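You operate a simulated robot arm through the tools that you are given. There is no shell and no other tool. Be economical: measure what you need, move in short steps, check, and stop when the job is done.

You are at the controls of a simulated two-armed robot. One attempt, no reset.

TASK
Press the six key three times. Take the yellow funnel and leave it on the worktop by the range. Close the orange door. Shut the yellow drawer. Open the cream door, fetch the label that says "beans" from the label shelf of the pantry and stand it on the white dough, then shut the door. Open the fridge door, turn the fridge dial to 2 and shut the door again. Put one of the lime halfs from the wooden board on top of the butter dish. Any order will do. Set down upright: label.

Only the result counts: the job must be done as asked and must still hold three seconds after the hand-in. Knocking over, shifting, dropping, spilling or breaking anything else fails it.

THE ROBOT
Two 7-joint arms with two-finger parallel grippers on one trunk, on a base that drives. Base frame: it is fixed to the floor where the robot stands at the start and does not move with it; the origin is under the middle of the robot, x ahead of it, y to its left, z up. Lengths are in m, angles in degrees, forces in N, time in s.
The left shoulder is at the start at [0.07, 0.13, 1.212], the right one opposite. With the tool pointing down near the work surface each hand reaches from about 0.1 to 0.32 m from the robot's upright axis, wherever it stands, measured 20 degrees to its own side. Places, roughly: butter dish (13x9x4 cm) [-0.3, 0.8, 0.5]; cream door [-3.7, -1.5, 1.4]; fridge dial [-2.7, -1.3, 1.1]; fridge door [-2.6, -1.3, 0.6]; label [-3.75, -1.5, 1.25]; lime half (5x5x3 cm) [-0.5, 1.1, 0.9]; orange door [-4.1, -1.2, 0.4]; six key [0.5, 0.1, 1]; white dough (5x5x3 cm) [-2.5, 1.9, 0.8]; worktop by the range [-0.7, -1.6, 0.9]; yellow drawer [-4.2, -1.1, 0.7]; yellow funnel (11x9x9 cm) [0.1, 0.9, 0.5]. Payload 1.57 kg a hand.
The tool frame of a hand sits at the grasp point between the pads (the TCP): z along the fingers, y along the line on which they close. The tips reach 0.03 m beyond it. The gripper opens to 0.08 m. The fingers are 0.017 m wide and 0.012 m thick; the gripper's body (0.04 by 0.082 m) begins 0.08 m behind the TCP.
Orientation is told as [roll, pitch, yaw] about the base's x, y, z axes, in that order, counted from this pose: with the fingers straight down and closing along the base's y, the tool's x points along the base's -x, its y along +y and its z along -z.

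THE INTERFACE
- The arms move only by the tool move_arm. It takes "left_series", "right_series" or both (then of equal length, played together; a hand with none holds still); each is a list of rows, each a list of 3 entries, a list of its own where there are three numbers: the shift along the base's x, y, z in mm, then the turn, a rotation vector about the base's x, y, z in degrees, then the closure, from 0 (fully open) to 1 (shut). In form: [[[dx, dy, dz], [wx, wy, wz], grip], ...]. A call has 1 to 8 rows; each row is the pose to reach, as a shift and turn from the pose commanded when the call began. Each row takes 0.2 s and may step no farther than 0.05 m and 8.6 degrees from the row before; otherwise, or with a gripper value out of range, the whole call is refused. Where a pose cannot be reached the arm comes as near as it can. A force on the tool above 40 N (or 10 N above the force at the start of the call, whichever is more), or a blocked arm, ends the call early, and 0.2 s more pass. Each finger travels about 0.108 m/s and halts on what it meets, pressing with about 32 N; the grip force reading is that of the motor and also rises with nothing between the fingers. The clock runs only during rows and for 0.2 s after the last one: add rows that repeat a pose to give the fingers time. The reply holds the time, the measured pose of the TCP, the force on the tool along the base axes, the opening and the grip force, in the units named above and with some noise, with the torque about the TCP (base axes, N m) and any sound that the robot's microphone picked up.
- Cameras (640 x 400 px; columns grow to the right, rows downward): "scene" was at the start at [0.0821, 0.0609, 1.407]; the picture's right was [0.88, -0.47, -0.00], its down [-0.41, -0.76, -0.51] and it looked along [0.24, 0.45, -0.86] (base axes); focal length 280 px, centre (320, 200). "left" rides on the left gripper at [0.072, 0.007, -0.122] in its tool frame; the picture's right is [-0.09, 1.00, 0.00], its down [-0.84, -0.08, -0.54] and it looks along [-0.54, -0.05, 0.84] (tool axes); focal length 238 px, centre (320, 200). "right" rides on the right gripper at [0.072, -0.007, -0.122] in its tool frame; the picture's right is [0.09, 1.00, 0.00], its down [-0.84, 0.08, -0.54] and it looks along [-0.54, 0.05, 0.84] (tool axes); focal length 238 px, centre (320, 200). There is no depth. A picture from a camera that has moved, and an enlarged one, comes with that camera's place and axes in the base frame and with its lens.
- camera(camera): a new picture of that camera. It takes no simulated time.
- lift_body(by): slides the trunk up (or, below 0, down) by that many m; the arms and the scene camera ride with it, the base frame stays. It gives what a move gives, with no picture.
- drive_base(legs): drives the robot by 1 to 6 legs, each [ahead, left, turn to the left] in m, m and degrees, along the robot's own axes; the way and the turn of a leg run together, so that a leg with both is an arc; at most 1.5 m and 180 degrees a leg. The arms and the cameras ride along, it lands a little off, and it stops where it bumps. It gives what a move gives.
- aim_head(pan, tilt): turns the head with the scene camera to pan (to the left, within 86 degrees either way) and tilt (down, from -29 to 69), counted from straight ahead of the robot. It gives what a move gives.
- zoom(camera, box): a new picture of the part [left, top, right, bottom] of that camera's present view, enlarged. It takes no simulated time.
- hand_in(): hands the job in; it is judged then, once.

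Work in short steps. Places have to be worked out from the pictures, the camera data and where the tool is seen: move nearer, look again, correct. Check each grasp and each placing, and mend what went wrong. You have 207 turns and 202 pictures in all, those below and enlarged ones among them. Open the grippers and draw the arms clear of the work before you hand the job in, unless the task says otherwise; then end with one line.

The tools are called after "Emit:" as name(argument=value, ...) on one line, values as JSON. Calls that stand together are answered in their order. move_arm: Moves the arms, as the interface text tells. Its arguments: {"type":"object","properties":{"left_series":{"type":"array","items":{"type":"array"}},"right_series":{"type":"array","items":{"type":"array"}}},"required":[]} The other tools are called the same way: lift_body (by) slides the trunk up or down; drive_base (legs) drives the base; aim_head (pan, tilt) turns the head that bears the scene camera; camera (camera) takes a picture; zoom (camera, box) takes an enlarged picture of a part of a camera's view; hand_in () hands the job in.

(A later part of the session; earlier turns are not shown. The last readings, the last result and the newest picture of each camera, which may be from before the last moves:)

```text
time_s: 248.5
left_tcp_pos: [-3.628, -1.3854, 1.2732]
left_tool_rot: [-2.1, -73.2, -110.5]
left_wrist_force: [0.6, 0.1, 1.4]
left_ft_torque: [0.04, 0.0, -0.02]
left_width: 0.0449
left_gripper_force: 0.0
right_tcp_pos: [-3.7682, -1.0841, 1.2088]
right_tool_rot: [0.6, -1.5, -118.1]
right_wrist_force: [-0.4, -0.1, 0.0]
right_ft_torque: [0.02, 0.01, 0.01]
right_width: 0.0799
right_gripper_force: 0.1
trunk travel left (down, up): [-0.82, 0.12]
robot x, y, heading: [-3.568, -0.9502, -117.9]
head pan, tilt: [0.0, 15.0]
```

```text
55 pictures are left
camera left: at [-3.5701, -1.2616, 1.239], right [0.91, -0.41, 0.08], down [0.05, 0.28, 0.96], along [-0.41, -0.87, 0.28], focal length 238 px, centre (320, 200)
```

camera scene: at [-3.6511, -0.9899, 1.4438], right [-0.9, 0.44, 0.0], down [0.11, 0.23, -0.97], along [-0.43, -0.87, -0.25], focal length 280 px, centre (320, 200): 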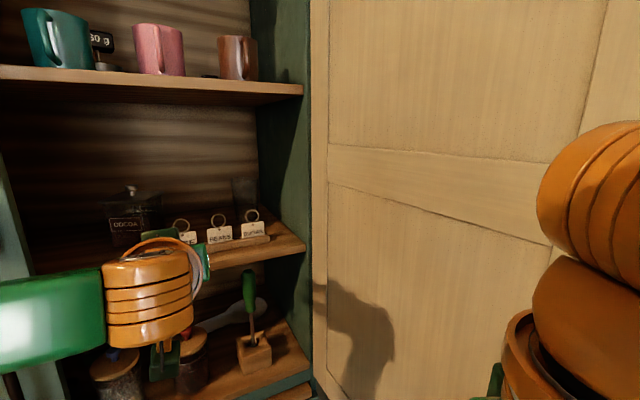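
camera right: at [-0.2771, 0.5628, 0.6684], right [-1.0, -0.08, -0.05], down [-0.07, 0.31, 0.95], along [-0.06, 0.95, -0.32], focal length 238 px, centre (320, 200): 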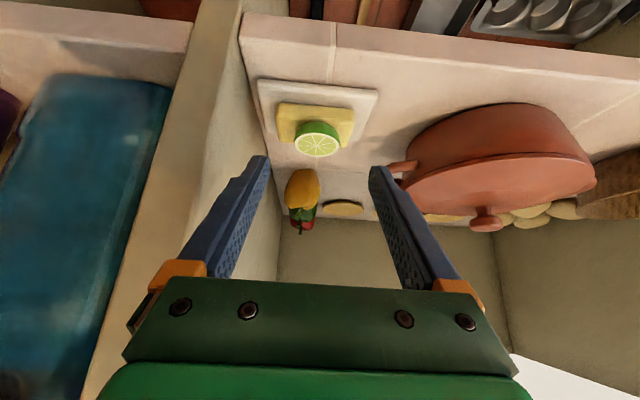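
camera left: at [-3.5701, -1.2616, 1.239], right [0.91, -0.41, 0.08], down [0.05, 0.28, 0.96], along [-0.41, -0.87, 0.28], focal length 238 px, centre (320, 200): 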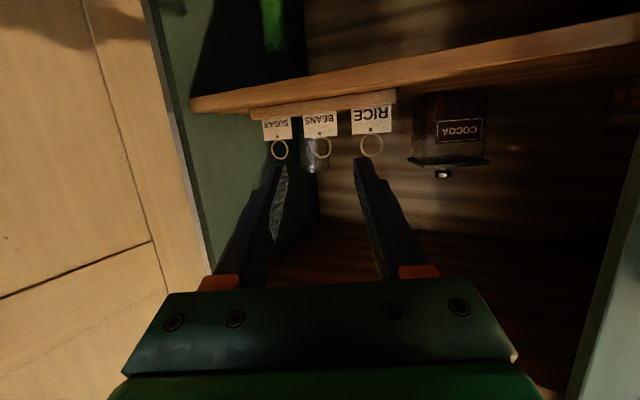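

BEANS is centred between the fingers. I advance most of the way and check.

Emit:
move_arm(left_series=[[[-15, -25, -3], [0, 0, 0], 0.44], [[-30, -50, -6], [0, 0, 0], 0.44], [[-42, -80, -9], [0, 0, 0], 0.44], [[-52, -105, -11], [0, 0, 0], 0.44], [[-52, -105, -11], [0, 0, 0], 0.44]])

Emit:
camera(camera="left")

Emit:
zoom(camera="scene", box=[80, 160, 320, 310])

```text
time_s: 249.7
left_tcp_pos: [-3.6788, -1.4933, 1.2659]
left_tool_rot: [-2.2, -73.2, -110.6]
left_wrist_force: [0.4, 0.1, 0.2]
left_ft_torque: [-0.02, -0.01, 0.02]
left_width: 0.0446
left_gripper_force: 0.0
right_tcp_pos: [-3.7694, -1.0849, 1.2099]
right_tool_rot: [0.6, -1.5, -118.0]
right_wrist_force: [-0.5, -0.3, 0.5]
right_ft_torque: [0.02, 0.0, -0.01]
right_width: 0.0797
right_gripper_force: 0.1
trunk travel left (down, up): [-0.82, 0.12]
robot x, y, heading: [-3.5676, -0.9495, -118.1]
head pan, tilt: [0.0, 15.0]
```

```text
54 pictures are left
camera left: at [-3.6217, -1.3686, 1.2309], right [0.91, -0.41, 0.08], down [0.05, 0.28, 0.96], along [-0.41, -0.87, 0.28], focal length 238 px, centre (320, 200)
```

left: 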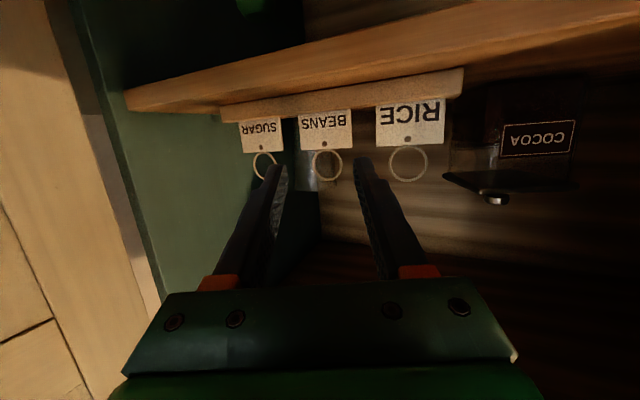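

```text
2.67 times, centred on (200, 235) of scene
camera zoom: at [-3.6388, -1.0599, 1.4441], right [-0.88, 0.47, -0.01], down [0.12, 0.22, -0.97], along [-0.46, -0.85, -0.25], focal length 747 px, centre (640, 107)
```

zoom: 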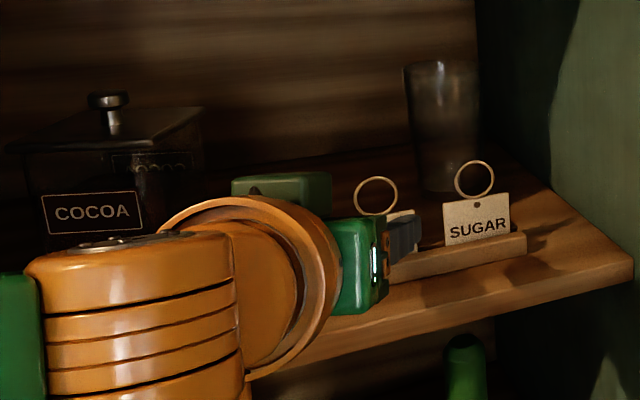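

Still centred. I advance 45 mm along the pointing direction, watching the force, and recheck.

Emit:
move_arm(left_series=[[[-5, -14, -1], [0, 0, 0], 0.44], [[-10, -28, -2], [0, 0, 0], 0.44], [[-15, -42, -2], [0, 0, 0], 0.44], [[-15, -42, -2], [0, 0, 0], 0.44]])

Emit:
camera(camera="left")

Emit:
zoom(camera="scene", box=[80, 160, 320, 310])

```text
time_s: 250.7
left_tcp_pos: [-3.6941, -1.5334, 1.2623]
left_tool_rot: [-2.3, -73.2, -110.5]
left_wrist_force: [-0.7, -0.3, -0.1]
left_ft_torque: [0.0, -0.01, 0.02]
left_width: 0.0448
left_gripper_force: 0.1
right_tcp_pos: [-3.7687, -1.0855, 1.209]
right_tool_rot: [0.6, -1.5, -118.0]
right_wrist_force: [0.2, 0.1, 0.5]
right_ft_torque: [0.01, 0.03, -0.04]
right_width: 0.0797
right_gripper_force: 0.1
trunk travel left (down, up): [-0.82, 0.12]
robot x, y, heading: [-3.5702, -0.9511, -118.4]
head pan, tilt: [0.0, 15.0]
```

```text
52 pictures are left
camera left: at [-3.6362, -1.4096, 1.2279], right [0.91, -0.41, 0.08], down [0.05, 0.28, 0.96], along [-0.41, -0.87, 0.28], focal length 238 px, centre (320, 200)
```

left: 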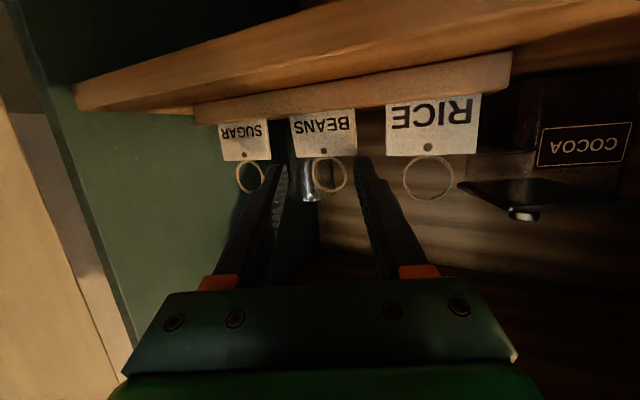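

```text
2.67 times, centred on (200, 235) of scene
camera zoom: at [-3.6388, -1.0598, 1.4442], right [-0.88, 0.47, -0.01], down [0.12, 0.22, -0.97], along [-0.46, -0.85, -0.25], focal length 747 px, centre (640, 107)
```

zoom: 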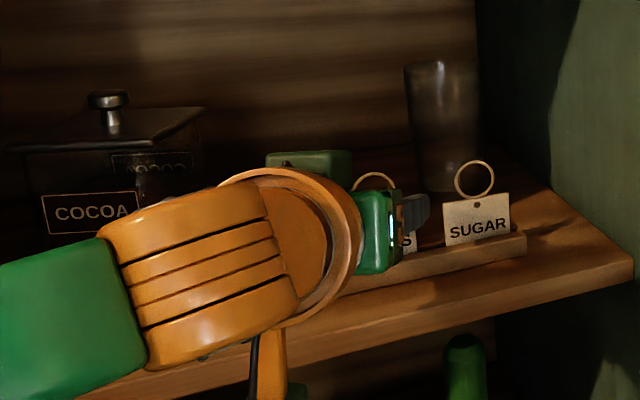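

The ring is just inside the tips. Another 12 mm and I close.

Emit:
move_arm(left_series=[[[-4, -12, 0], [0, 0, 0], 0.44], [[-4, -12, 0], [0, 0, 0], 0.55], [[-4, -12, 0], [0, 0, 0], 0.7], [[-4, -12, 0], [0, 0, 0], 0.85], [[-4, -12, 0], [0, 0, 0], 0.85]])

Emit:
camera(camera="left")

```text
time_s: 251.9
left_tcp_pos: [-3.6981, -1.5461, 1.2613]
left_tool_rot: [-2.4, -73.3, -110.5]
left_wrist_force: [0.4, -0.4, 1.9]
left_ft_torque: [-0.05, 0.01, 0.03]
left_width: 0.0132
left_gripper_force: 0.3
right_tcp_pos: [-3.7689, -1.0851, 1.2097]
right_tool_rot: [0.5, -1.4, -118.1]
right_wrist_force: [-0.4, 0.4, -0.2]
right_ft_torque: [0.01, 0.01, -0.02]
right_width: 0.08
right_gripper_force: 0.1
trunk travel left (down, up): [-0.82, 0.12]
robot x, y, heading: [-3.5709, -0.9533, -118.2]
head pan, tilt: [0.0, 15.0]
```

```text
50 pictures are left
camera left: at [-3.6402, -1.4212, 1.2277], right [0.91, -0.41, 0.08], down [0.05, 0.28, 0.96], along [-0.41, -0.87, 0.28], focal length 238 px, centre (320, 200)
```

left: 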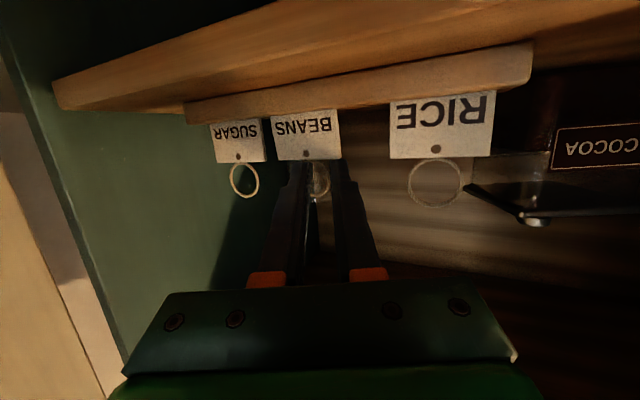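

Emit:
zoom(camera="left", box=[200, 80, 460, 230])

Emit:
zoom(camera="scene", box=[160, 170, 300, 270])

```text
2.46 times, centred on (330, 155) of left
camera zoom: at [-3.6402, -1.4212, 1.2277], right [0.91, -0.41, 0.08], down [0.05, 0.28, 0.96], along [-0.41, -0.87, 0.28], focal length 587 px, centre (295, 311)
```

zoom: 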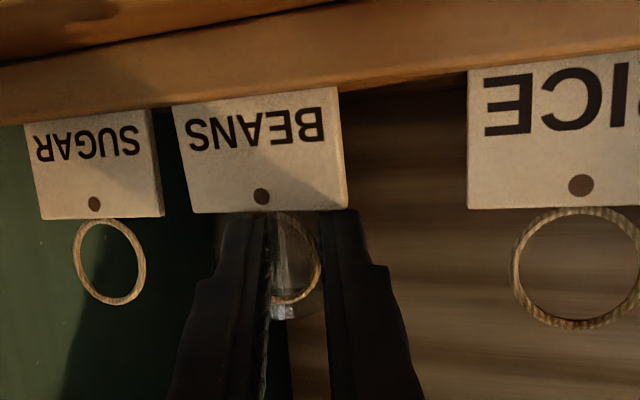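

```text
4.00 times, centred on (230, 220) of scene
camera zoom: at [-3.6385, -1.0598, 1.4442], right [-0.88, 0.47, -0.01], down [0.12, 0.22, -0.97], along [-0.46, -0.85, -0.25], focal length 1121 px, centre (680, 120)
```

zoom: 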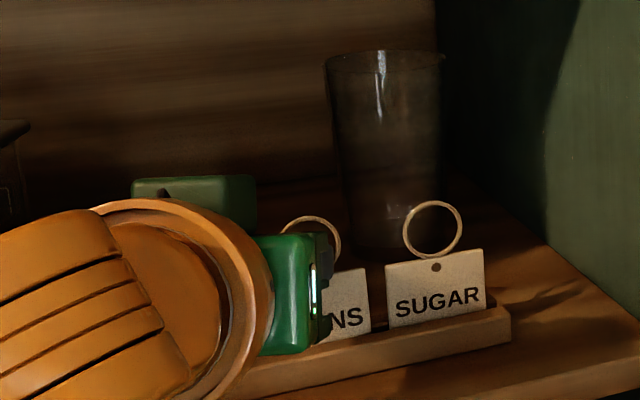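

The left fingertip fell short of the ring plane (y≈-1.564), so closing slid the label about 12 mm toward SUGAR in its rail. I back off, reopen, shift 12 mm, and go deeper.

Emit:
move_arm(left_series=[[[8, 22, 0], [0, 0, 0], 0.85], [[12, 34, 0], [0, 0, 0], 0.6], [[5, 34, 0], [0, 0, 0], 0.44], [[-6, 34, 0], [0, 0, 0], 0.44]])

Emit:
camera(camera="left")

```text
time_s: 252.9
left_tcp_pos: [-3.7042, -1.512, 1.2611]
left_tool_rot: [-2.5, -73.2, -110.3]
left_wrist_force: [0.7, 0.5, -0.1]
left_ft_torque: [0.0, 0.02, 0.02]
left_width: 0.0447
left_gripper_force: 0.0
right_tcp_pos: [-3.7684, -1.086, 1.2106]
right_tool_rot: [0.6, -1.5, -118.0]
right_wrist_force: [0.2, 0.3, -0.4]
right_ft_torque: [-0.02, 0.0, -0.03]
right_width: 0.0799
right_gripper_force: 0.0
trunk travel left (down, up): [-0.82, 0.12]
robot x, y, heading: [-3.5696, -0.9498, -118.2]
head pan, tilt: [0.0, 15.0]
```

```text
47 pictures are left
camera left: at [-3.6465, -1.3868, 1.2269], right [0.91, -0.41, 0.08], down [0.05, 0.28, 0.96], along [-0.41, -0.87, 0.28], focal length 238 px, centre (320, 200)
```

left: 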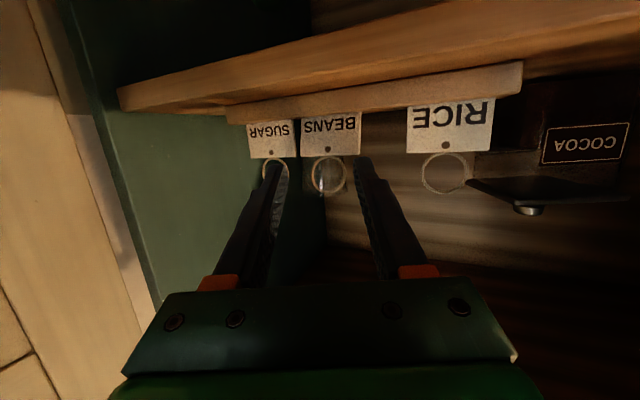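

BEANS is now at x≈-3.720 with a 26 mm gap to SUGAR's ring. I narrow the opening to 36 mm and advance 50 mm along the tool.

Emit:
move_arm(left_series=[[[0, 0, 0], [0, 0, 0], 0.55], [[-4, -12, 0], [0, 0, 0], 0.55], [[-8, -24, 0], [0, 0, 0], 0.55], [[-12, -36, 0], [0, 0, 0], 0.55], [[-16, -48, 0], [0, 0, 0], 0.55], [[-16, -50, 0], [0, 0, 0], 0.55]])

Emit:
zoom(camera="left", box=[200, 80, 460, 230])

```text
time_s: 254.3
left_tcp_pos: [-3.7033, -1.5301, 1.2589]
left_tool_rot: [-2.3, -73.3, -110.6]
left_wrist_force: [-0.3, -0.6, -0.7]
left_ft_torque: [0.04, 0.01, -0.01]
left_width: 0.0356
left_gripper_force: 0.1
left hand out of reach, approached as far as the arm can: row 3, 4, 5, 6
right_tcp_pos: [-3.7676, -1.0864, 1.2111]
right_tool_rot: [0.6, -1.5, -118.2]
right_wrist_force: [-0.3, 0.6, 0.3]
right_ft_torque: [0.02, 0.01, 0.01]
right_width: 0.0801
right_gripper_force: 0.1
trunk travel left (down, up): [-0.82, 0.12]
robot x, y, heading: [-3.5684, -0.9491, -118.1]
head pan, tilt: [0.0, 15.0]
```

```text
2.46 times, centred on (330, 155) of left
camera zoom: at [-3.6464, -1.4049, 1.2252], right [0.91, -0.41, 0.08], down [0.05, 0.28, 0.96], along [-0.41, -0.87, 0.28], focal length 587 px, centre (295, 311)
```

zoom: 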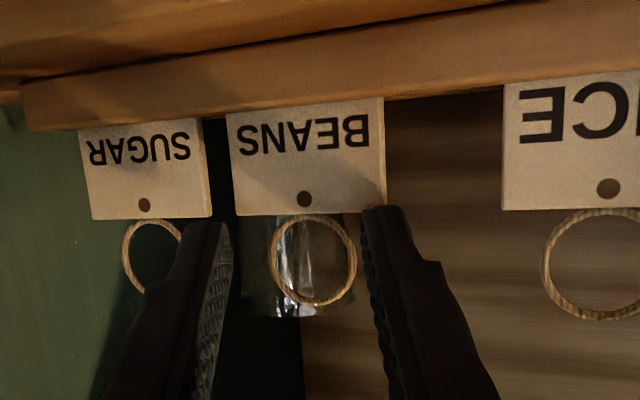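

Reach limit again, but the ring is well framed. I creep the base forward 3 cm.

Emit:
drive_base(legs=[[0.03, 0, 0]])

Emit:
zoom(camera="left", box=[200, 80, 460, 230])

```text
time_s: 255.1
left_tcp_pos: [-3.7186, -1.5344, 1.264]
left_tool_rot: [-1.4, -73.7, -111.7]
left_wrist_force: [-0.1, 0.2, 0.1]
left_ft_torque: [-0.02, 0.0, 0.02]
left_width: 0.0361
left_gripper_force: 0.1
right_tcp_pos: [-3.7805, -1.0889, 1.2117]
right_tool_rot: [1.2, -1.9, -118.6]
right_wrist_force: [0.5, -0.4, 1.0]
right_ft_torque: [-0.01, 0.03, 0.01]
right_width: 0.0801
right_gripper_force: 0.1
trunk travel left (down, up): [-0.82, 0.12]
robot x, y, heading: [-3.5808, -0.962, -118.6]
head pan, tilt: [0.0, 15.0]
stopped in leg 1: the robot was blocked; the commanded pose is now the measured one
```

```text
2.46 times, centred on (330, 155) of left
camera zoom: at [-3.6602, -1.4097, 1.2292], right [0.91, -0.41, 0.08], down [0.05, 0.29, 0.96], along [-0.42, -0.86, 0.28], focal length 587 px, centre (295, 311)
```

zoom: 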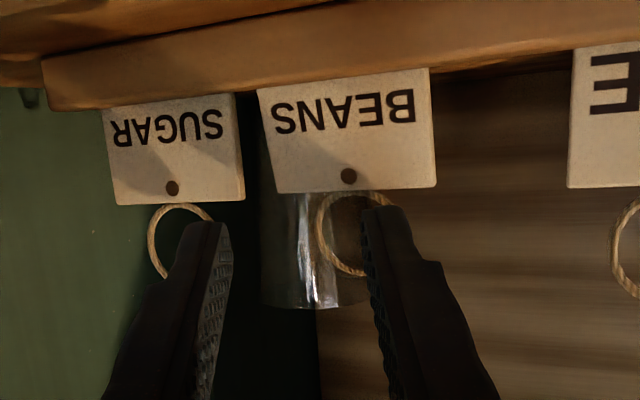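

The base got blocked, so I check what touches before moving on.

Emit:
aim_head(pan=45, tilt=45)

Emit:
camera(camera="scene")

Emit:
aim_head(pan=-35, tilt=40)

Emit:
camera(camera="scene")

```text
time_s: 256.2
left_tcp_pos: [-3.7158, -1.5328, 1.2658]
left_tool_rot: [-1.3, -73.8, -111.7]
left_wrist_force: [0.8, 0.2, 0.8]
left_ft_torque: [-0.01, 0.04, 0.0]
left_width: 0.0359
left_gripper_force: 0.1
right_tcp_pos: [-3.7792, -1.0883, 1.2113]
right_tool_rot: [1.1, -2.0, -118.5]
right_wrist_force: [0.4, 0.0, 0.3]
right_ft_torque: [-0.01, 0.01, 0.0]
right_width: 0.0797
right_gripper_force: 0.0
trunk travel left (down, up): [-0.82, 0.12]
robot x, y, heading: [-3.5761, -0.9672, -118.2]
head pan, tilt: [45.0, 45.0]
```

```text
44 pictures are left
camera scene: at [-3.5817, -1.0577, 1.3985], right [-0.96, -0.28, 0.0], down [-0.2, 0.66, -0.72], along [0.2, -0.69, -0.69], focal length 280 px, centre (320, 200)
```

scene: 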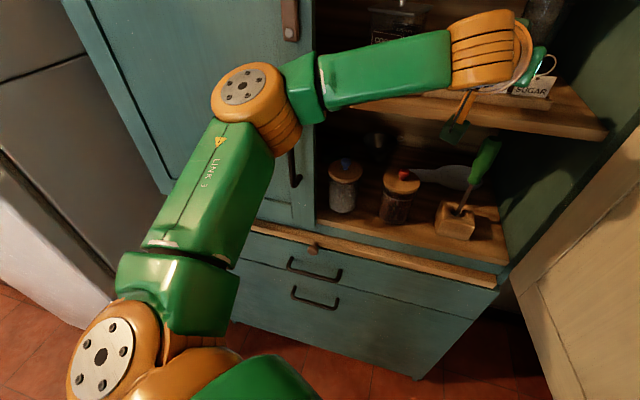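

```text
time_s: 257.8
left_tcp_pos: [-3.716, -1.5333, 1.2648]
left_tool_rot: [-1.3, -73.7, -111.6]
left_wrist_force: [0.7, 0.1, 0.5]
left_ft_torque: [0.02, 0.04, -0.03]
left_width: 0.036
left_gripper_force: 0.2
right_tcp_pos: [-3.7796, -1.0879, 1.2107]
right_tool_rot: [1.1, -2.0, -118.5]
right_wrist_force: [0.1, -0.2, 0.8]
right_ft_torque: [-0.01, 0.01, 0.02]
right_width: 0.0804
right_gripper_force: 0.0
trunk travel left (down, up): [-0.82, 0.12]
robot x, y, heading: [-3.5795, -0.9641, -118.5]
head pan, tilt: [-35.0, 40.0]
```

```text
43 pictures are left
camera scene: at [-3.6809, -1.0177, 1.4047], right [-0.45, 0.89, -0.02], down [0.58, 0.27, -0.77], along [-0.68, -0.36, -0.64], focal length 280 px, centre (320, 200)
```

scene: 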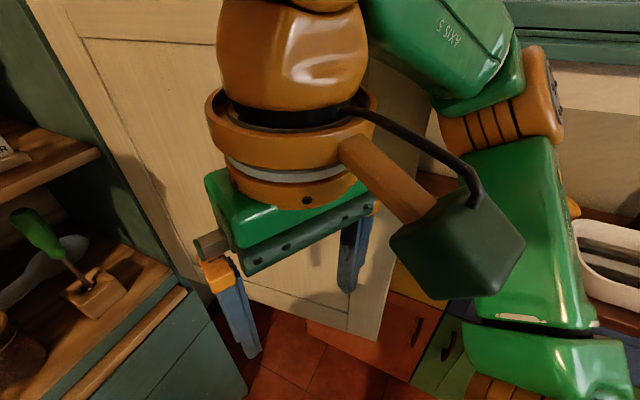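

The left elbow is touching the teal door. I'll back off, turn the robot more square to the cupboard (heading about -105°), and shift right.

Emit:
drive_base(legs=[[-0.15, 0, 0], [0, 0, 13.5], [0.05, -0.19, 0]])

Emit:
camera(camera="left")

```text
time_s: 261.2
left_tcp_pos: [-3.6943, -1.4412, 1.252]
left_tool_rot: [-3.8, -72.7, -95.8]
left_wrist_force: [0.3, 0.1, 0.1]
left_ft_torque: [0.06, 0.02, -0.01]
left_width: 0.0361
left_gripper_force: 0.1
right_tcp_pos: [-3.8593, -1.0235, 1.2085]
right_tool_rot: [0.2, -1.0, -104.9]
right_wrist_force: [0.3, 0.3, 0.4]
right_ft_torque: [0.0, 0.04, 0.04]
right_width: 0.08
right_gripper_force: 0.0
trunk travel left (down, up): [-0.82, 0.12]
robot x, y, heading: [-3.7073, -0.833, -105.0]
head pan, tilt: [-35.0, 40.0]
```

```text
42 pictures are left
camera left: at [-3.6666, -1.3065, 1.22], right [0.98, -0.19, 0.07], down [-0.01, 0.27, 0.96], along [-0.2, -0.94, 0.27], focal length 238 px, centre (320, 200)
```

left: 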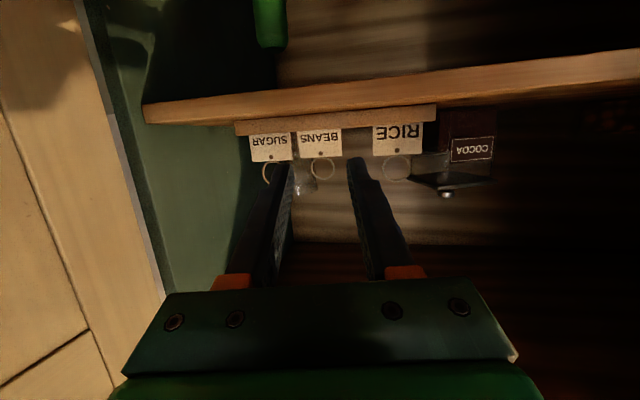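

Now nearly square to the label. I raise 6 mm and drive 7 cm ahead, which runs along the needed line, then recheck.

Emit:
move_arm(left_series=[[[0, 0, 6], [0, 0, 0], 0.5], [[0, 0, 6], [0, 0, 0], 0.5]])

Emit:
drive_base(legs=[[0.07, 0, 0]])

Emit:
camera(camera="left")

```text
time_s: 261.8
left_tcp_pos: [-3.6942, -1.4419, 1.2583]
left_tool_rot: [-3.5, -72.7, -96.2]
left_wrist_force: [0.1, -0.6, 0.3]
left_ft_torque: [-0.02, -0.04, -0.05]
left_width: 0.0401
left_gripper_force: 0.1
right_tcp_pos: [-3.8614, -1.0237, 1.2084]
right_tool_rot: [0.3, -1.0, -104.9]
right_wrist_force: [-0.1, 0.3, 0.4]
right_ft_torque: [0.01, -0.02, 0.0]
right_width: 0.08
right_gripper_force: 0.1
trunk travel left (down, up): [-0.82, 0.12]
robot x, y, heading: [-3.7048, -0.8334, -105.2]
head pan, tilt: [-35.0, 40.0]
```

```text
time_s: 262.6
left_tcp_pos: [-3.7054, -1.4474, 1.2665]
left_tool_rot: [-2.7, -73.6, -96.8]
left_wrist_force: [-0.6, -0.2, 0.2]
left_ft_torque: [0.0, 0.01, -0.02]
left_width: 0.04
left_gripper_force: 0.0
right_tcp_pos: [-3.8715, -1.0306, 1.2107]
right_tool_rot: [0.7, -1.9, -104.9]
right_wrist_force: [-0.9, -0.4, -0.2]
right_ft_torque: [0.0, 0.01, 0.01]
right_width: 0.08
right_gripper_force: 0.1
trunk travel left (down, up): [-0.82, 0.12]
robot x, y, heading: [-3.7122, -0.8552, -105.3]
head pan, tilt: [-35.0, 40.0]
stopped in leg 1: the robot was blocked; the commanded pose is now the measured one
```

```text
41 pictures are left
camera left: at [-3.6773, -1.3131, 1.2319], right [0.98, -0.19, 0.07], down [-0.02, 0.29, 0.96], along [-0.2, -0.94, 0.28], focal length 238 px, centre (320, 200)
```

left: 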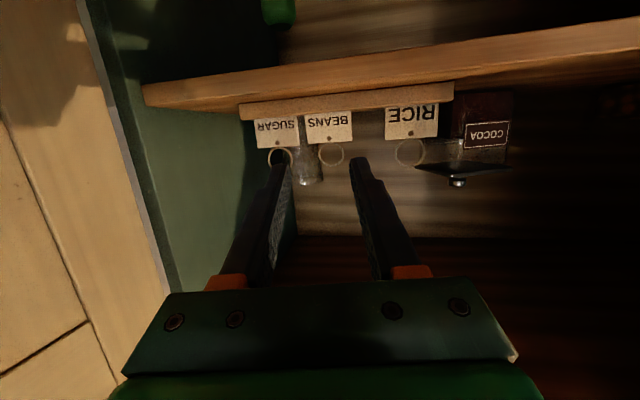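

Likely the opened door's edge is bearing on the right forearm. I'll back off and use the left hand to sweep the door wider, then come back.

Emit:
drive_base(legs=[[-0.1, 0.02, 0], [0, 0, -21], [0, 0, -21]])

Emit:
aim_head(pan=0, tilt=20)

Emit:
camera(camera="scene")

```text
time_s: 265.4
left_tcp_pos: [-3.8668, -1.335, 1.2576]
left_tool_rot: [-5.0, -72.6, -115.4]
left_wrist_force: [26.7, -1.7, -0.7]
left_ft_torque: [0.04, -0.09, 0.54]
left_width: 0.0191
left_gripper_force: 0.1
right_tcp_pos: [-3.8682, -0.8779, 1.2124]
right_tool_rot: [-0.3, -1.5, -127.5]
right_wrist_force: [-0.4, 0.2, -0.7]
right_ft_torque: [0.0, 0.0, -0.03]
right_width: 0.08
right_gripper_force: 0.1
trunk travel left (down, up): [-0.82, 0.12]
robot x, y, heading: [-3.6619, -0.7695, -127.6]
head pan, tilt: [-35.0, 40.0]
stopped in leg 3: the force on the tool passed its limit at 47 N (the readings are from after the stop); the commanded pose is now the measured one
```

```text
time_s: 266.4
left_tcp_pos: [-3.868, -1.3338, 1.2586]
left_tool_rot: [-5.6, -72.7, -115.5]
left_wrist_force: [29.3, -1.7, -0.6]
left_ft_torque: [0.02, -0.09, 0.52]
left_width: 0.0167
left_gripper_force: 0.2
right_tcp_pos: [-3.8661, -0.8788, 1.2121]
right_tool_rot: [-0.5, -1.6, -127.7]
right_wrist_force: [-0.4, -0.1, 0.0]
right_ft_torque: [0.0, 0.0, 0.01]
right_width: 0.0799
right_gripper_force: 0.0
trunk travel left (down, up): [-0.82, 0.12]
robot x, y, heading: [-3.662, -0.7663, -127.8]
head pan, tilt: [0.0, 20.0]
```

```text
40 pictures are left
camera scene: at [-3.7308, -0.8785, 1.4357], right [-0.79, 0.61, 0.01], down [0.2, 0.27, -0.94], along [-0.58, -0.74, -0.33], focal length 280 px, centre (320, 200)
```

scene: 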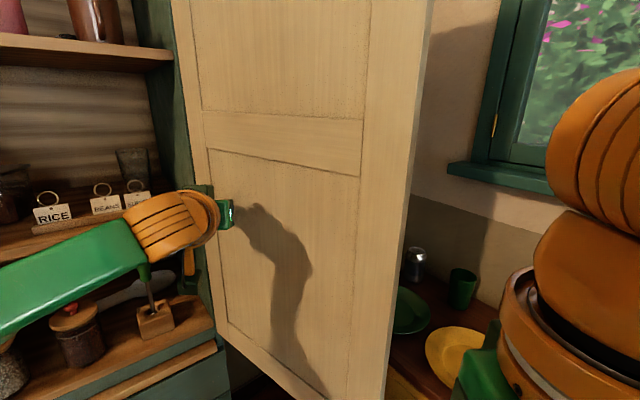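

The hinge stop is at roughly 100°, so the door can't open further. Instead I'll raise the trunk 10 cm, which levels the wrist with the shoulder and adds reach, and approach at heading -117° without coming so close.

Emit:
drive_base(legs=[[0, 0, 11]])

Emit:
move_arm(left_series=[[[12, 22, -15], [0, 0, 0], 0.5], [[24, 44, -30], [0, 0, 0], 0.5], [[36, 66, -50], [0, 0, 0], 0.5], [[45, 89, -70], [0, 0, 0], 0.5], [[45, 89, -100], [0, 0, 0], 0.5]])

Emit:
lift_body(by=0.1)

Emit:
drive_base(legs=[[0.02, 0.163, 0]])

Emit:
camera(camera="left")

```text
time_s: 267.5
left_tcp_pos: [-3.7819, -1.3619, 1.2558]
left_tool_rot: [-2.3, -72.4, -108.0]
left_wrist_force: [-0.8, 0.6, -0.3]
left_ft_torque: [-0.02, -0.04, 0.01]
left_width: 0.0398
left_gripper_force: 0.2
right_tcp_pos: [-3.8638, -0.9154, 1.2087]
right_tool_rot: [0.6, -1.0, -117.1]
right_wrist_force: [0.0, 0.3, -0.9]
right_ft_torque: [0.0, -0.02, -0.01]
right_width: 0.0798
right_gripper_force: 0.0
trunk travel left (down, up): [-0.82, 0.12]
robot x, y, heading: [-3.6655, -0.7665, -117.3]
head pan, tilt: [0.0, 20.0]
```

```text
time_s: 268.7
left_tcp_pos: [-3.7341, -1.2746, 1.1562]
left_tool_rot: [-2.9, -72.4, -107.5]
left_wrist_force: [-0.7, 0.0, -0.5]
left_ft_torque: [0.03, -0.03, -0.03]
left_width: 0.0398
left_gripper_force: 0.1
right_tcp_pos: [-3.8611, -0.9177, 1.2094]
right_tool_rot: [0.3, -1.0, -117.1]
right_wrist_force: [-0.1, -0.2, 1.0]
right_ft_torque: [0.03, -0.01, 0.03]
right_width: 0.0799
right_gripper_force: 0.1
trunk travel left (down, up): [-0.82, 0.12]
robot x, y, heading: [-3.6649, -0.7648, -117.3]
head pan, tilt: [0.0, 20.0]
```

```text
time_s: 270.0
left_tcp_pos: [-3.7333, -1.2745, 1.2566]
left_tool_rot: [-2.9, -72.4, -107.6]
left_wrist_force: [0.2, -0.1, -0.1]
left_ft_torque: [-0.01, -0.02, 0.01]
left_width: 0.04
left_gripper_force: 0.1
right_tcp_pos: [-3.8583, -0.9159, 1.3094]
right_tool_rot: [0.3, -1.0, -116.9]
right_wrist_force: [-1.3, -0.1, -0.9]
right_ft_torque: [0.03, -0.03, 0.01]
right_width: 0.08
right_gripper_force: 0.0
trunk travel left (down, up): [-0.92, 0.02]
robot x, y, heading: [-3.6607, -0.7687, -117.3]
head pan, tilt: [0.0, 20.0]
```

```text
time_s: 271.5
left_tcp_pos: [-3.597, -1.3658, 1.2574]
left_tool_rot: [-2.1, -72.4, -108.2]
left_wrist_force: [-0.1, 0.5, 0.0]
left_ft_torque: [-0.02, -0.03, 0.01]
left_width: 0.0397
left_gripper_force: 0.1
right_tcp_pos: [-3.7232, -1.0072, 1.3089]
right_tool_rot: [0.5, -1.1, -116.8]
right_wrist_force: [0.7, 0.5, -0.7]
right_ft_torque: [-0.02, -0.02, 0.0]
right_width: 0.08
right_gripper_force: 0.0
trunk travel left (down, up): [-0.92, 0.02]
robot x, y, heading: [-3.5238, -0.8588, -117.0]
head pan, tilt: [0.0, 20.0]
```

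```text
39 pictures are left
camera left: at [-3.5451, -1.2387, 1.2259], right [0.93, -0.37, 0.08], down [0.03, 0.27, 0.96], along [-0.38, -0.89, 0.26], focal length 238 px, centre (320, 200)
```

left: 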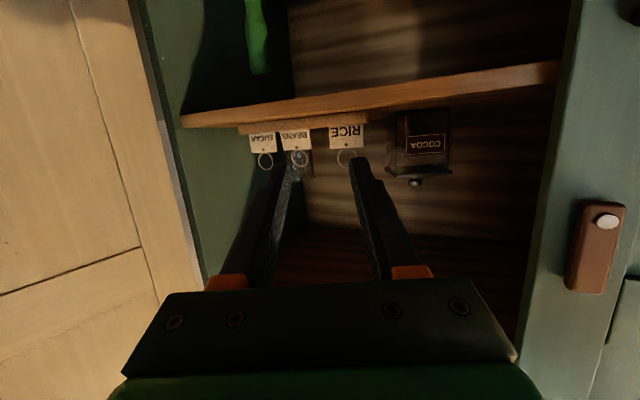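

I shift the hand sideways to the ring's line, then drive ahead 9 cm.

Emit:
move_arm(left_series=[[[-19, 6, 0], [0, 0, 0], 0.5], [[-38, 12, 1], [0, 0, 0], 0.5], [[-38, 12, 1], [0, 0, 0], 0.5]])

Emit:
drive_base(legs=[[0.09, 0, 0]])

Emit:
camera(camera="left")

```text
time_s: 272.3
left_tcp_pos: [-3.6313, -1.3561, 1.2578]
left_tool_rot: [-2.9, -72.3, -107.4]
left_wrist_force: [-0.4, 0.3, -0.9]
left_ft_torque: [0.01, 0.02, -0.01]
left_width: 0.04
left_gripper_force: 0.1
right_tcp_pos: [-3.7196, -1.0095, 1.3078]
right_tool_rot: [0.3, -1.1, -116.9]
right_wrist_force: [0.7, -0.3, 0.1]
right_ft_torque: [-0.01, 0.03, 0.02]
right_width: 0.0798
right_gripper_force: 0.0
trunk travel left (down, up): [-0.92, 0.02]
robot x, y, heading: [-3.5246, -0.8549, -116.8]
head pan, tilt: [0.0, 20.0]
```

```text
time_s: 273.4
left_tcp_pos: [-3.6696, -1.4298, 1.2617]
left_tool_rot: [-3.1, -72.9, -107.3]
left_wrist_force: [-1.1, 0.0, 0.3]
left_ft_torque: [0.01, -0.04, 0.01]
left_width: 0.04
left_gripper_force: 0.1
right_tcp_pos: [-3.7577, -1.0827, 1.3105]
right_tool_rot: [0.2, -1.4, -116.9]
right_wrist_force: [0.2, 0.2, 0.1]
right_ft_torque: [-0.07, 0.05, -0.02]
right_width: 0.0798
right_gripper_force: 0.1
trunk travel left (down, up): [-0.92, 0.02]
robot x, y, heading: [-3.5642, -0.9427, -116.9]
head pan, tilt: [0.0, 20.0]
```

```text
38 pictures are left
camera left: at [-3.6176, -1.302, 1.2291], right [0.93, -0.37, 0.07], down [0.04, 0.28, 0.96], along [-0.38, -0.89, 0.27], focal length 238 px, centre (320, 200)
```

left: 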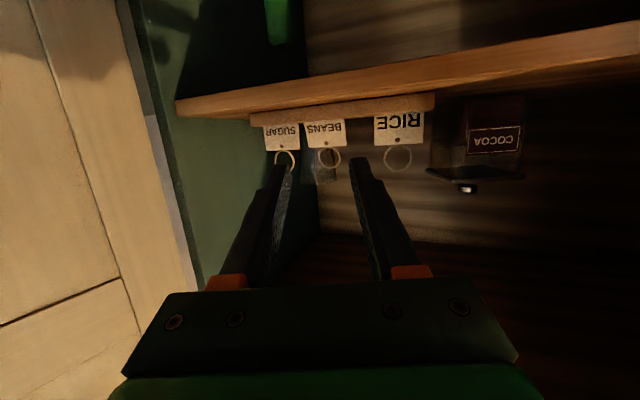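

Perfectly centred. I advance along the pointing direction about 13.5 cm.

Emit:
move_arm(left_series=[[[-9, -28, 0], [0, 0, 0], 0.5], [[-18, -56, -1], [0, 0, 0], 0.5], [[-26, -84, -2], [0, 0, 0], 0.5], [[-33, -104, -2], [0, 0, 0], 0.5], [[-37, -118, -2], [0, 0, 0], 0.5], [[-41, -130, -2], [0, 0, 0], 0.5], [[-41, -130, -2], [0, 0, 0], 0.5]])

Emit:
zoom(camera="left", box=[200, 80, 460, 230])

```text
time_s: 275.0
left_tcp_pos: [-3.6854, -1.5557, 1.2611]
left_tool_rot: [-2.9, -72.5, -107.5]
left_wrist_force: [0.0, 0.4, -0.2]
left_ft_torque: [0.03, 0.02, -0.03]
left_width: 0.0399
left_gripper_force: 0.1
left hand out of reach, approached as far as the arm can: row 3, 4, 5, 6, 7
right_tcp_pos: [-3.7616, -1.0915, 1.3093]
right_tool_rot: [0.3, -1.0, -116.9]
right_wrist_force: [0.4, -0.6, -0.3]
right_ft_torque: [0.01, -0.01, -0.02]
right_width: 0.0803
right_gripper_force: 0.1
trunk travel left (down, up): [-0.92, 0.02]
robot x, y, heading: [-3.5692, -0.939, -116.9]
head pan, tilt: [0.0, 20.0]
```

```text
2.46 times, centred on (330, 155) of left
camera zoom: at [-3.6322, -1.4268, 1.2288], right [0.93, -0.37, 0.07], down [0.03, 0.27, 0.96], along [-0.38, -0.89, 0.26], focal length 587 px, centre (295, 311)
```

zoom: 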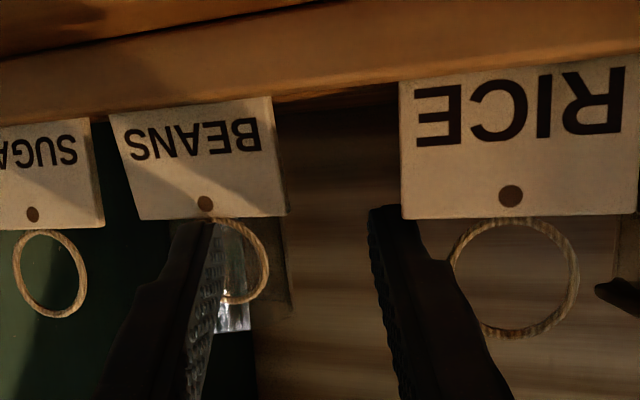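

Depth is right now, but the arm stopped 25 mm short in x. I back off with the base 5 cm, shift right 2.2 cm, and check.

Emit:
drive_base(legs=[[-0.05, 0, 0], [0, -0.024, 0]])

Emit:
zoom(camera="left", box=[200, 80, 460, 230])

```text
time_s: 276.3
left_tcp_pos: [-3.6774, -1.4972, 1.2621]
left_tool_rot: [-3.9, -72.6, -106.6]
left_wrist_force: [0.4, -0.4, 0.9]
left_ft_torque: [0.0, 0.01, -0.05]
left_width: 0.0401
left_gripper_force: 0.0
right_tcp_pos: [-3.7533, -1.0343, 1.3108]
right_tool_rot: [0.1, -1.2, -116.8]
right_wrist_force: [0.3, -0.3, 0.2]
right_ft_torque: [-0.01, 0.05, -0.01]
right_width: 0.08
right_gripper_force: 0.0
trunk travel left (down, up): [-0.92, 0.02]
robot x, y, heading: [-3.5619, -0.887, -116.9]
head pan, tilt: [0.0, 20.0]
```

```text
2.46 times, centred on (330, 155) of left
camera zoom: at [-3.6247, -1.3696, 1.23], right [0.93, -0.37, 0.07], down [0.04, 0.27, 0.96], along [-0.38, -0.89, 0.26], focal length 587 px, centre (295, 311)
```

zoom: 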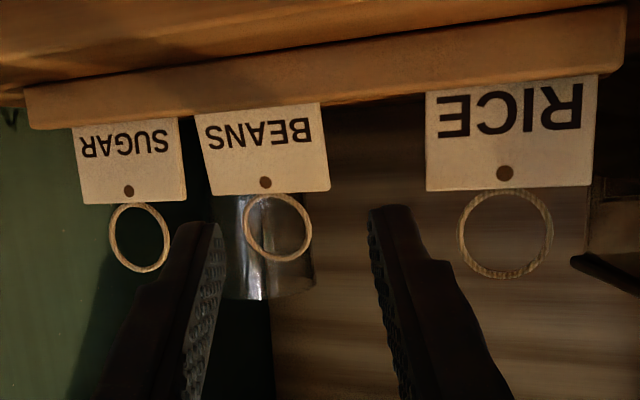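

Ring in view, nearly aligned. I widen the opening slightly and drive in 6.3 cm with a small right trim.

Emit:
move_arm(left_series=[[[0, 0, -1], [0, 0, 0], 0.42], [[0, 0, -1], [0, 0, 0], 0.42]])

Emit:
drive_base(legs=[[0.0, -0.008, 0], [0.063, 0, 0]])

Emit:
zoom(camera="left", box=[200, 80, 460, 230])

```text
time_s: 276.9
left_tcp_pos: [-3.6832, -1.4964, 1.2602]
left_tool_rot: [-2.9, -72.5, -107.3]
left_wrist_force: [0.9, -0.5, -0.8]
left_ft_torque: [0.01, -0.01, -0.01]
left_width: 0.0463
left_gripper_force: 0.0
right_tcp_pos: [-3.7596, -1.0347, 1.31]
right_tool_rot: [0.3, -1.1, -116.9]
right_wrist_force: [-0.3, 0.5, -0.1]
right_ft_torque: [-0.03, 0.02, 0.04]
right_width: 0.0801
right_gripper_force: 0.0
trunk travel left (down, up): [-0.92, 0.02]
robot x, y, heading: [-3.5636, -0.8817, -117.2]
head pan, tilt: [0.0, 20.0]
```

```text
time_s: 278.2
left_tcp_pos: [-3.7172, -1.5487, 1.2611]
left_tool_rot: [-2.8, -72.5, -107.6]
left_wrist_force: [0.3, 0.4, 0.5]
left_ft_torque: [-0.04, 0.03, 0.04]
left_width: 0.0464
left_gripper_force: 0.0
right_tcp_pos: [-3.7967, -1.0855, 1.309]
right_tool_rot: [0.5, -1.3, -116.9]
right_wrist_force: [0.8, -0.3, 0.6]
right_ft_torque: [-0.01, 0.02, -0.01]
right_width: 0.0802
right_gripper_force: 0.0
trunk travel left (down, up): [-0.92, 0.02]
robot x, y, heading: [-3.6017, -0.9376, -116.9]
head pan, tilt: [0.0, 20.0]
```

```text
2.46 times, centred on (330, 155) of left
camera zoom: at [-3.6658, -1.4214, 1.229], right [0.93, -0.37, 0.07], down [0.03, 0.27, 0.96], along [-0.38, -0.89, 0.26], focal length 587 px, centre (295, 311)
```

zoom: 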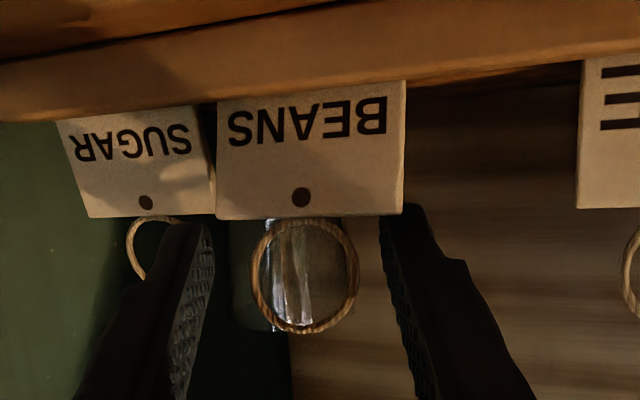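

The ring is centred between the fingers. I go 12 mm deeper, then close.

Emit:
drive_base(legs=[[0.014, 0, 0]])

Emit:
move_arm(left_series=[[[0, 0, 0], [0, 0, 0], 0.55], [[0, 0, 0], [0, 0, 0], 0.65], [[0, 0, 0], [0, 0, 0], 0.8], [[0, 0, 0], [0, 0, 0], 0.9]])

Emit:
zoom(camera="left", box=[200, 80, 460, 230])

```text
time_s: 279.0
left_tcp_pos: [-3.7215, -1.5592, 1.263]
left_tool_rot: [-3.2, -72.8, -107.1]
left_wrist_force: [-0.8, -0.7, -0.4]
left_ft_torque: [0.0, -0.01, 0.03]
left_width: 0.0465
left_gripper_force: 0.0
right_tcp_pos: [-3.7994, -1.0966, 1.3092]
right_tool_rot: [0.2, -1.4, -116.9]
right_wrist_force: [-0.5, -0.6, 0.1]
right_ft_torque: [0.03, 0.01, -0.02]
right_width: 0.0798
right_gripper_force: 0.0
trunk travel left (down, up): [-0.92, 0.02]
robot x, y, heading: [-3.6078, -0.9479, -117.1]
head pan, tilt: [0.0, 20.0]
```

```text
time_s: 280.0
left_tcp_pos: [-3.7218, -1.5588, 1.2625]
left_tool_rot: [-3.3, -72.9, -107.2]
left_wrist_force: [-3.6, -1.4, 7.6]
left_ft_torque: [-0.07, 0.06, -0.19]
left_width: 0.018
left_gripper_force: 31.6
right_tcp_pos: [-3.7977, -1.0951, 1.3104]
right_tool_rot: [0.3, -1.4, -116.9]
right_wrist_force: [-0.6, -0.7, 0.2]
right_ft_torque: [-0.01, 0.01, 0.0]
right_width: 0.08
right_gripper_force: 0.0
trunk travel left (down, up): [-0.92, 0.02]
robot x, y, heading: [-3.6048, -0.951, -117.1]
head pan, tilt: [0.0, 20.0]
```

```text
2.46 times, centred on (330, 155) of left
camera zoom: at [-3.6696, -1.4316, 1.2311], right [0.93, -0.37, 0.07], down [0.04, 0.28, 0.96], along [-0.38, -0.89, 0.27], focal length 587 px, centre (295, 311)
```

zoom: 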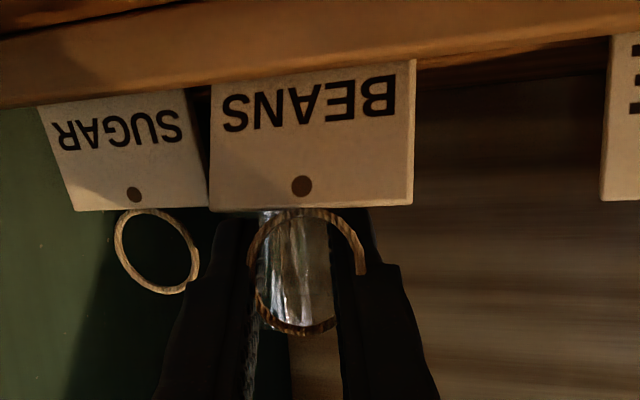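

Gripped on the ring (18 mm, 32 N). I lift straight up.

Emit:
move_arm(left_series=[[[0, 0, 8], [0, 0, 0], 0.9], [[0, 0, 18], [0, 0, 0], 0.9], [[0, 0, 30], [0, 0, 0], 0.9], [[0, 0, 45], [0, 0, 0], 0.9], [[0, 0, 60], [0, 0, 0], 0.9]])

Emit:
zoom(camera="left", box=[200, 80, 460, 230])

```text
time_s: 281.2
left_tcp_pos: [-3.7211, -1.5579, 1.3238]
left_tool_rot: [-3.3, -72.7, -107.2]
left_wrist_force: [-1.4, -0.7, -0.3]
left_ft_torque: [-0.02, 0.01, 0.02]
left_width: 0.0081
left_gripper_force: 0.0
right_tcp_pos: [-3.7988, -1.0965, 1.3105]
right_tool_rot: [0.3, -1.3, -116.9]
right_wrist_force: [-1.1, 0.1, -0.1]
right_ft_torque: [0.05, 0.01, 0.01]
right_width: 0.0799
right_gripper_force: 0.0
trunk travel left (down, up): [-0.92, 0.02]
robot x, y, heading: [-3.6061, -0.954, -117.0]
head pan, tilt: [0.0, 20.0]
```

```text
2.46 times, centred on (330, 155) of left
camera zoom: at [-3.669, -1.4313, 1.2907], right [0.93, -0.37, 0.07], down [0.04, 0.27, 0.96], along [-0.38, -0.89, 0.27], focal length 587 px, centre (295, 311)
```

zoom: 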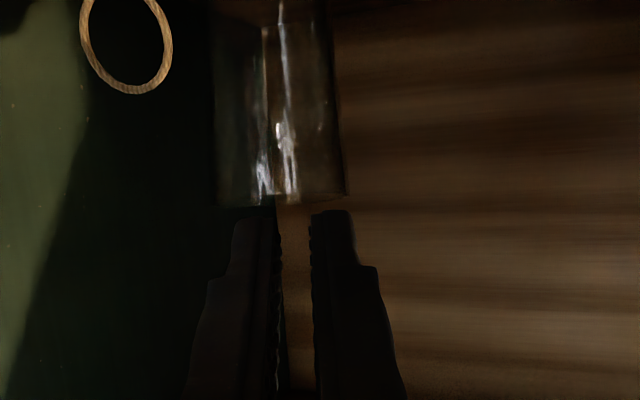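

The ring slipped out of the grip, so I check the state of the label.

Emit:
camera(camera="left")

Emit:
zoom(camera="scene", box=[80, 100, 320, 250])

```text
32 pictures are left
camera left: at [-3.669, -1.4313, 1.2907], right [0.93, -0.37, 0.07], down [0.04, 0.27, 0.96], along [-0.38, -0.89, 0.27], focal length 238 px, centre (320, 200)
```

left: 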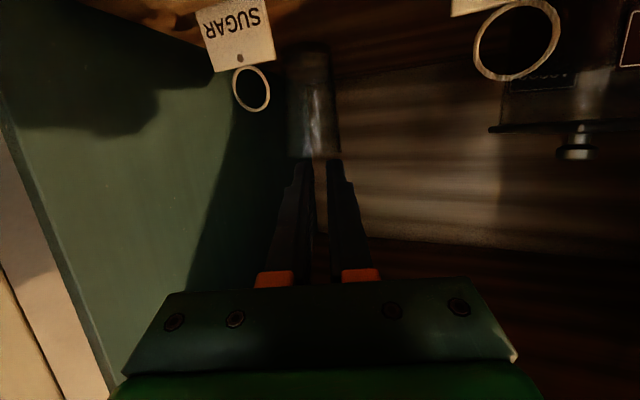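

```text
2.67 times, centred on (200, 175) of scene
camera zoom: at [-3.6682, -1.0696, 1.5355], right [-0.89, 0.45, 0.0], down [0.15, 0.3, -0.94], along [-0.43, -0.84, -0.34], focal length 747 px, centre (640, 267)
```

zoom: 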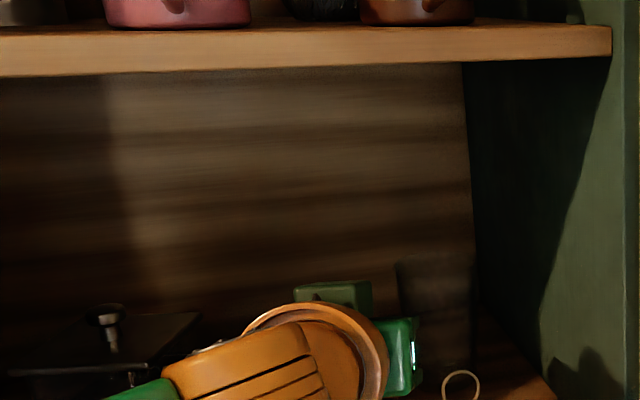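

BEANS is no longer in its place. I back out and look for where it went.

Emit:
drive_base(legs=[[-0.18, 0, 0]])

Emit:
aim_head(pan=0, tilt=25)

Emit:
camera(camera="scene")

Emit:
camera(camera="left")

```text
time_s: 282.7
left_tcp_pos: [-3.6437, -1.407, 1.318]
left_tool_rot: [-2.9, -72.2, -107.4]
left_wrist_force: [-0.2, -0.6, -0.9]
left_ft_torque: [-0.01, 0.01, 0.04]
left_width: 0.0081
left_gripper_force: 0.1
right_tcp_pos: [-3.7223, -0.9446, 1.3084]
right_tool_rot: [0.3, -1.0, -116.9]
right_wrist_force: [0.3, -0.7, -0.6]
right_ft_torque: [0.04, -0.01, -0.01]
right_width: 0.08
right_gripper_force: 0.0
trunk travel left (down, up): [-0.92, 0.02]
robot x, y, heading: [-3.5255, -0.7907, -116.8]
head pan, tilt: [0.0, 20.0]
```

```text
time_s: 283.4
left_tcp_pos: [-3.6432, -1.4038, 1.3187]
left_tool_rot: [-2.9, -72.3, -107.3]
left_wrist_force: [-1.6, 0.2, 0.3]
left_ft_torque: [-0.02, 0.05, -0.01]
left_width: 0.0081
left_gripper_force: 0.0
right_tcp_pos: [-3.7203, -0.9424, 1.309]
right_tool_rot: [0.3, -1.0, -116.8]
right_wrist_force: [-0.7, 0.0, -0.2]
right_ft_torque: [0.0, -0.01, -0.02]
right_width: 0.0803
right_gripper_force: 0.0
trunk travel left (down, up): [-0.92, 0.02]
robot x, y, heading: [-3.5293, -0.7866, -116.9]
head pan, tilt: [0.0, 25.0]
```

```text
30 pictures are left
camera scene: at [-3.5907, -0.9161, 1.5265], right [-0.89, 0.45, 0.0], down [0.19, 0.38, -0.91], along [-0.41, -0.81, -0.42], focal length 280 px, centre (320, 200)
```

scene: 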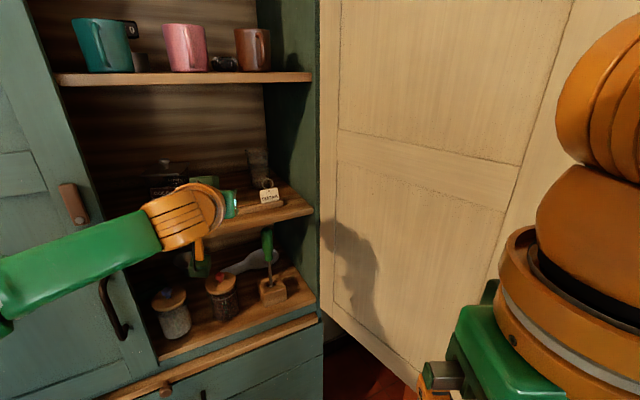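

```text
29 pictures are left
camera left: at [-3.5908, -1.2773, 1.2875], right [0.93, -0.37, 0.07], down [0.03, 0.27, 0.96], along [-0.38, -0.89, 0.26], focal length 238 px, centre (320, 200)
```

left: 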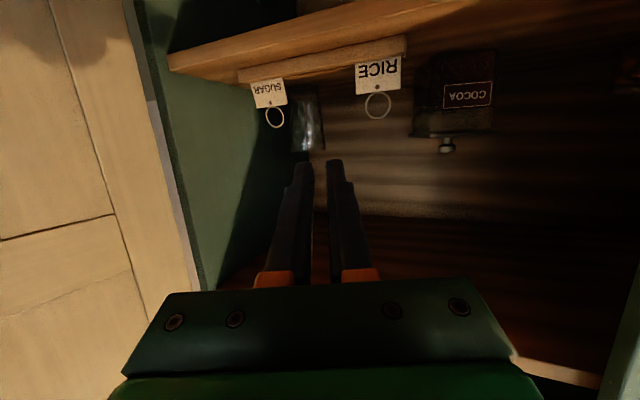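

Emit:
drive_base(legs=[[-0.1, 0.12, 0]])

Emit:
zoom(camera="scene", box=[130, 150, 370, 330])

```text
time_s: 284.8
left_tcp_pos: [-3.4961, -1.3698, 1.3191]
left_tool_rot: [-2.4, -72.3, -108.1]
left_wrist_force: [-0.4, -0.1, 0.8]
left_ft_torque: [-0.02, 0.02, 0.02]
left_width: 0.0078
left_gripper_force: 0.1
right_tcp_pos: [-3.5728, -0.9088, 1.3081]
right_tool_rot: [0.5, -0.9, -117.1]
right_wrist_force: [-0.1, 0.4, 0.4]
right_ft_torque: [0.06, 0.0, 0.02]
right_width: 0.08
right_gripper_force: 0.1
trunk travel left (down, up): [-0.92, 0.02]
robot x, y, heading: [-3.3725, -0.7545, -117.4]
head pan, tilt: [0.0, 25.0]
```

```text
2.22 times, centred on (250, 240) of scene
camera zoom: at [-3.4431, -0.8823, 1.5263], right [-0.89, 0.46, 0.0], down [0.2, 0.38, -0.91], along [-0.41, -0.81, -0.42], focal length 623 px, centre (476, 111)
```

zoom: 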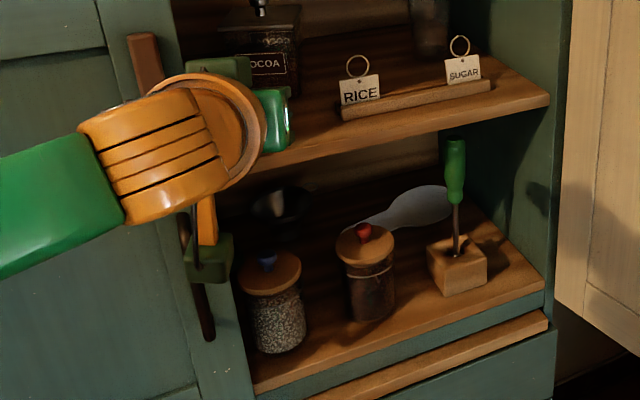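

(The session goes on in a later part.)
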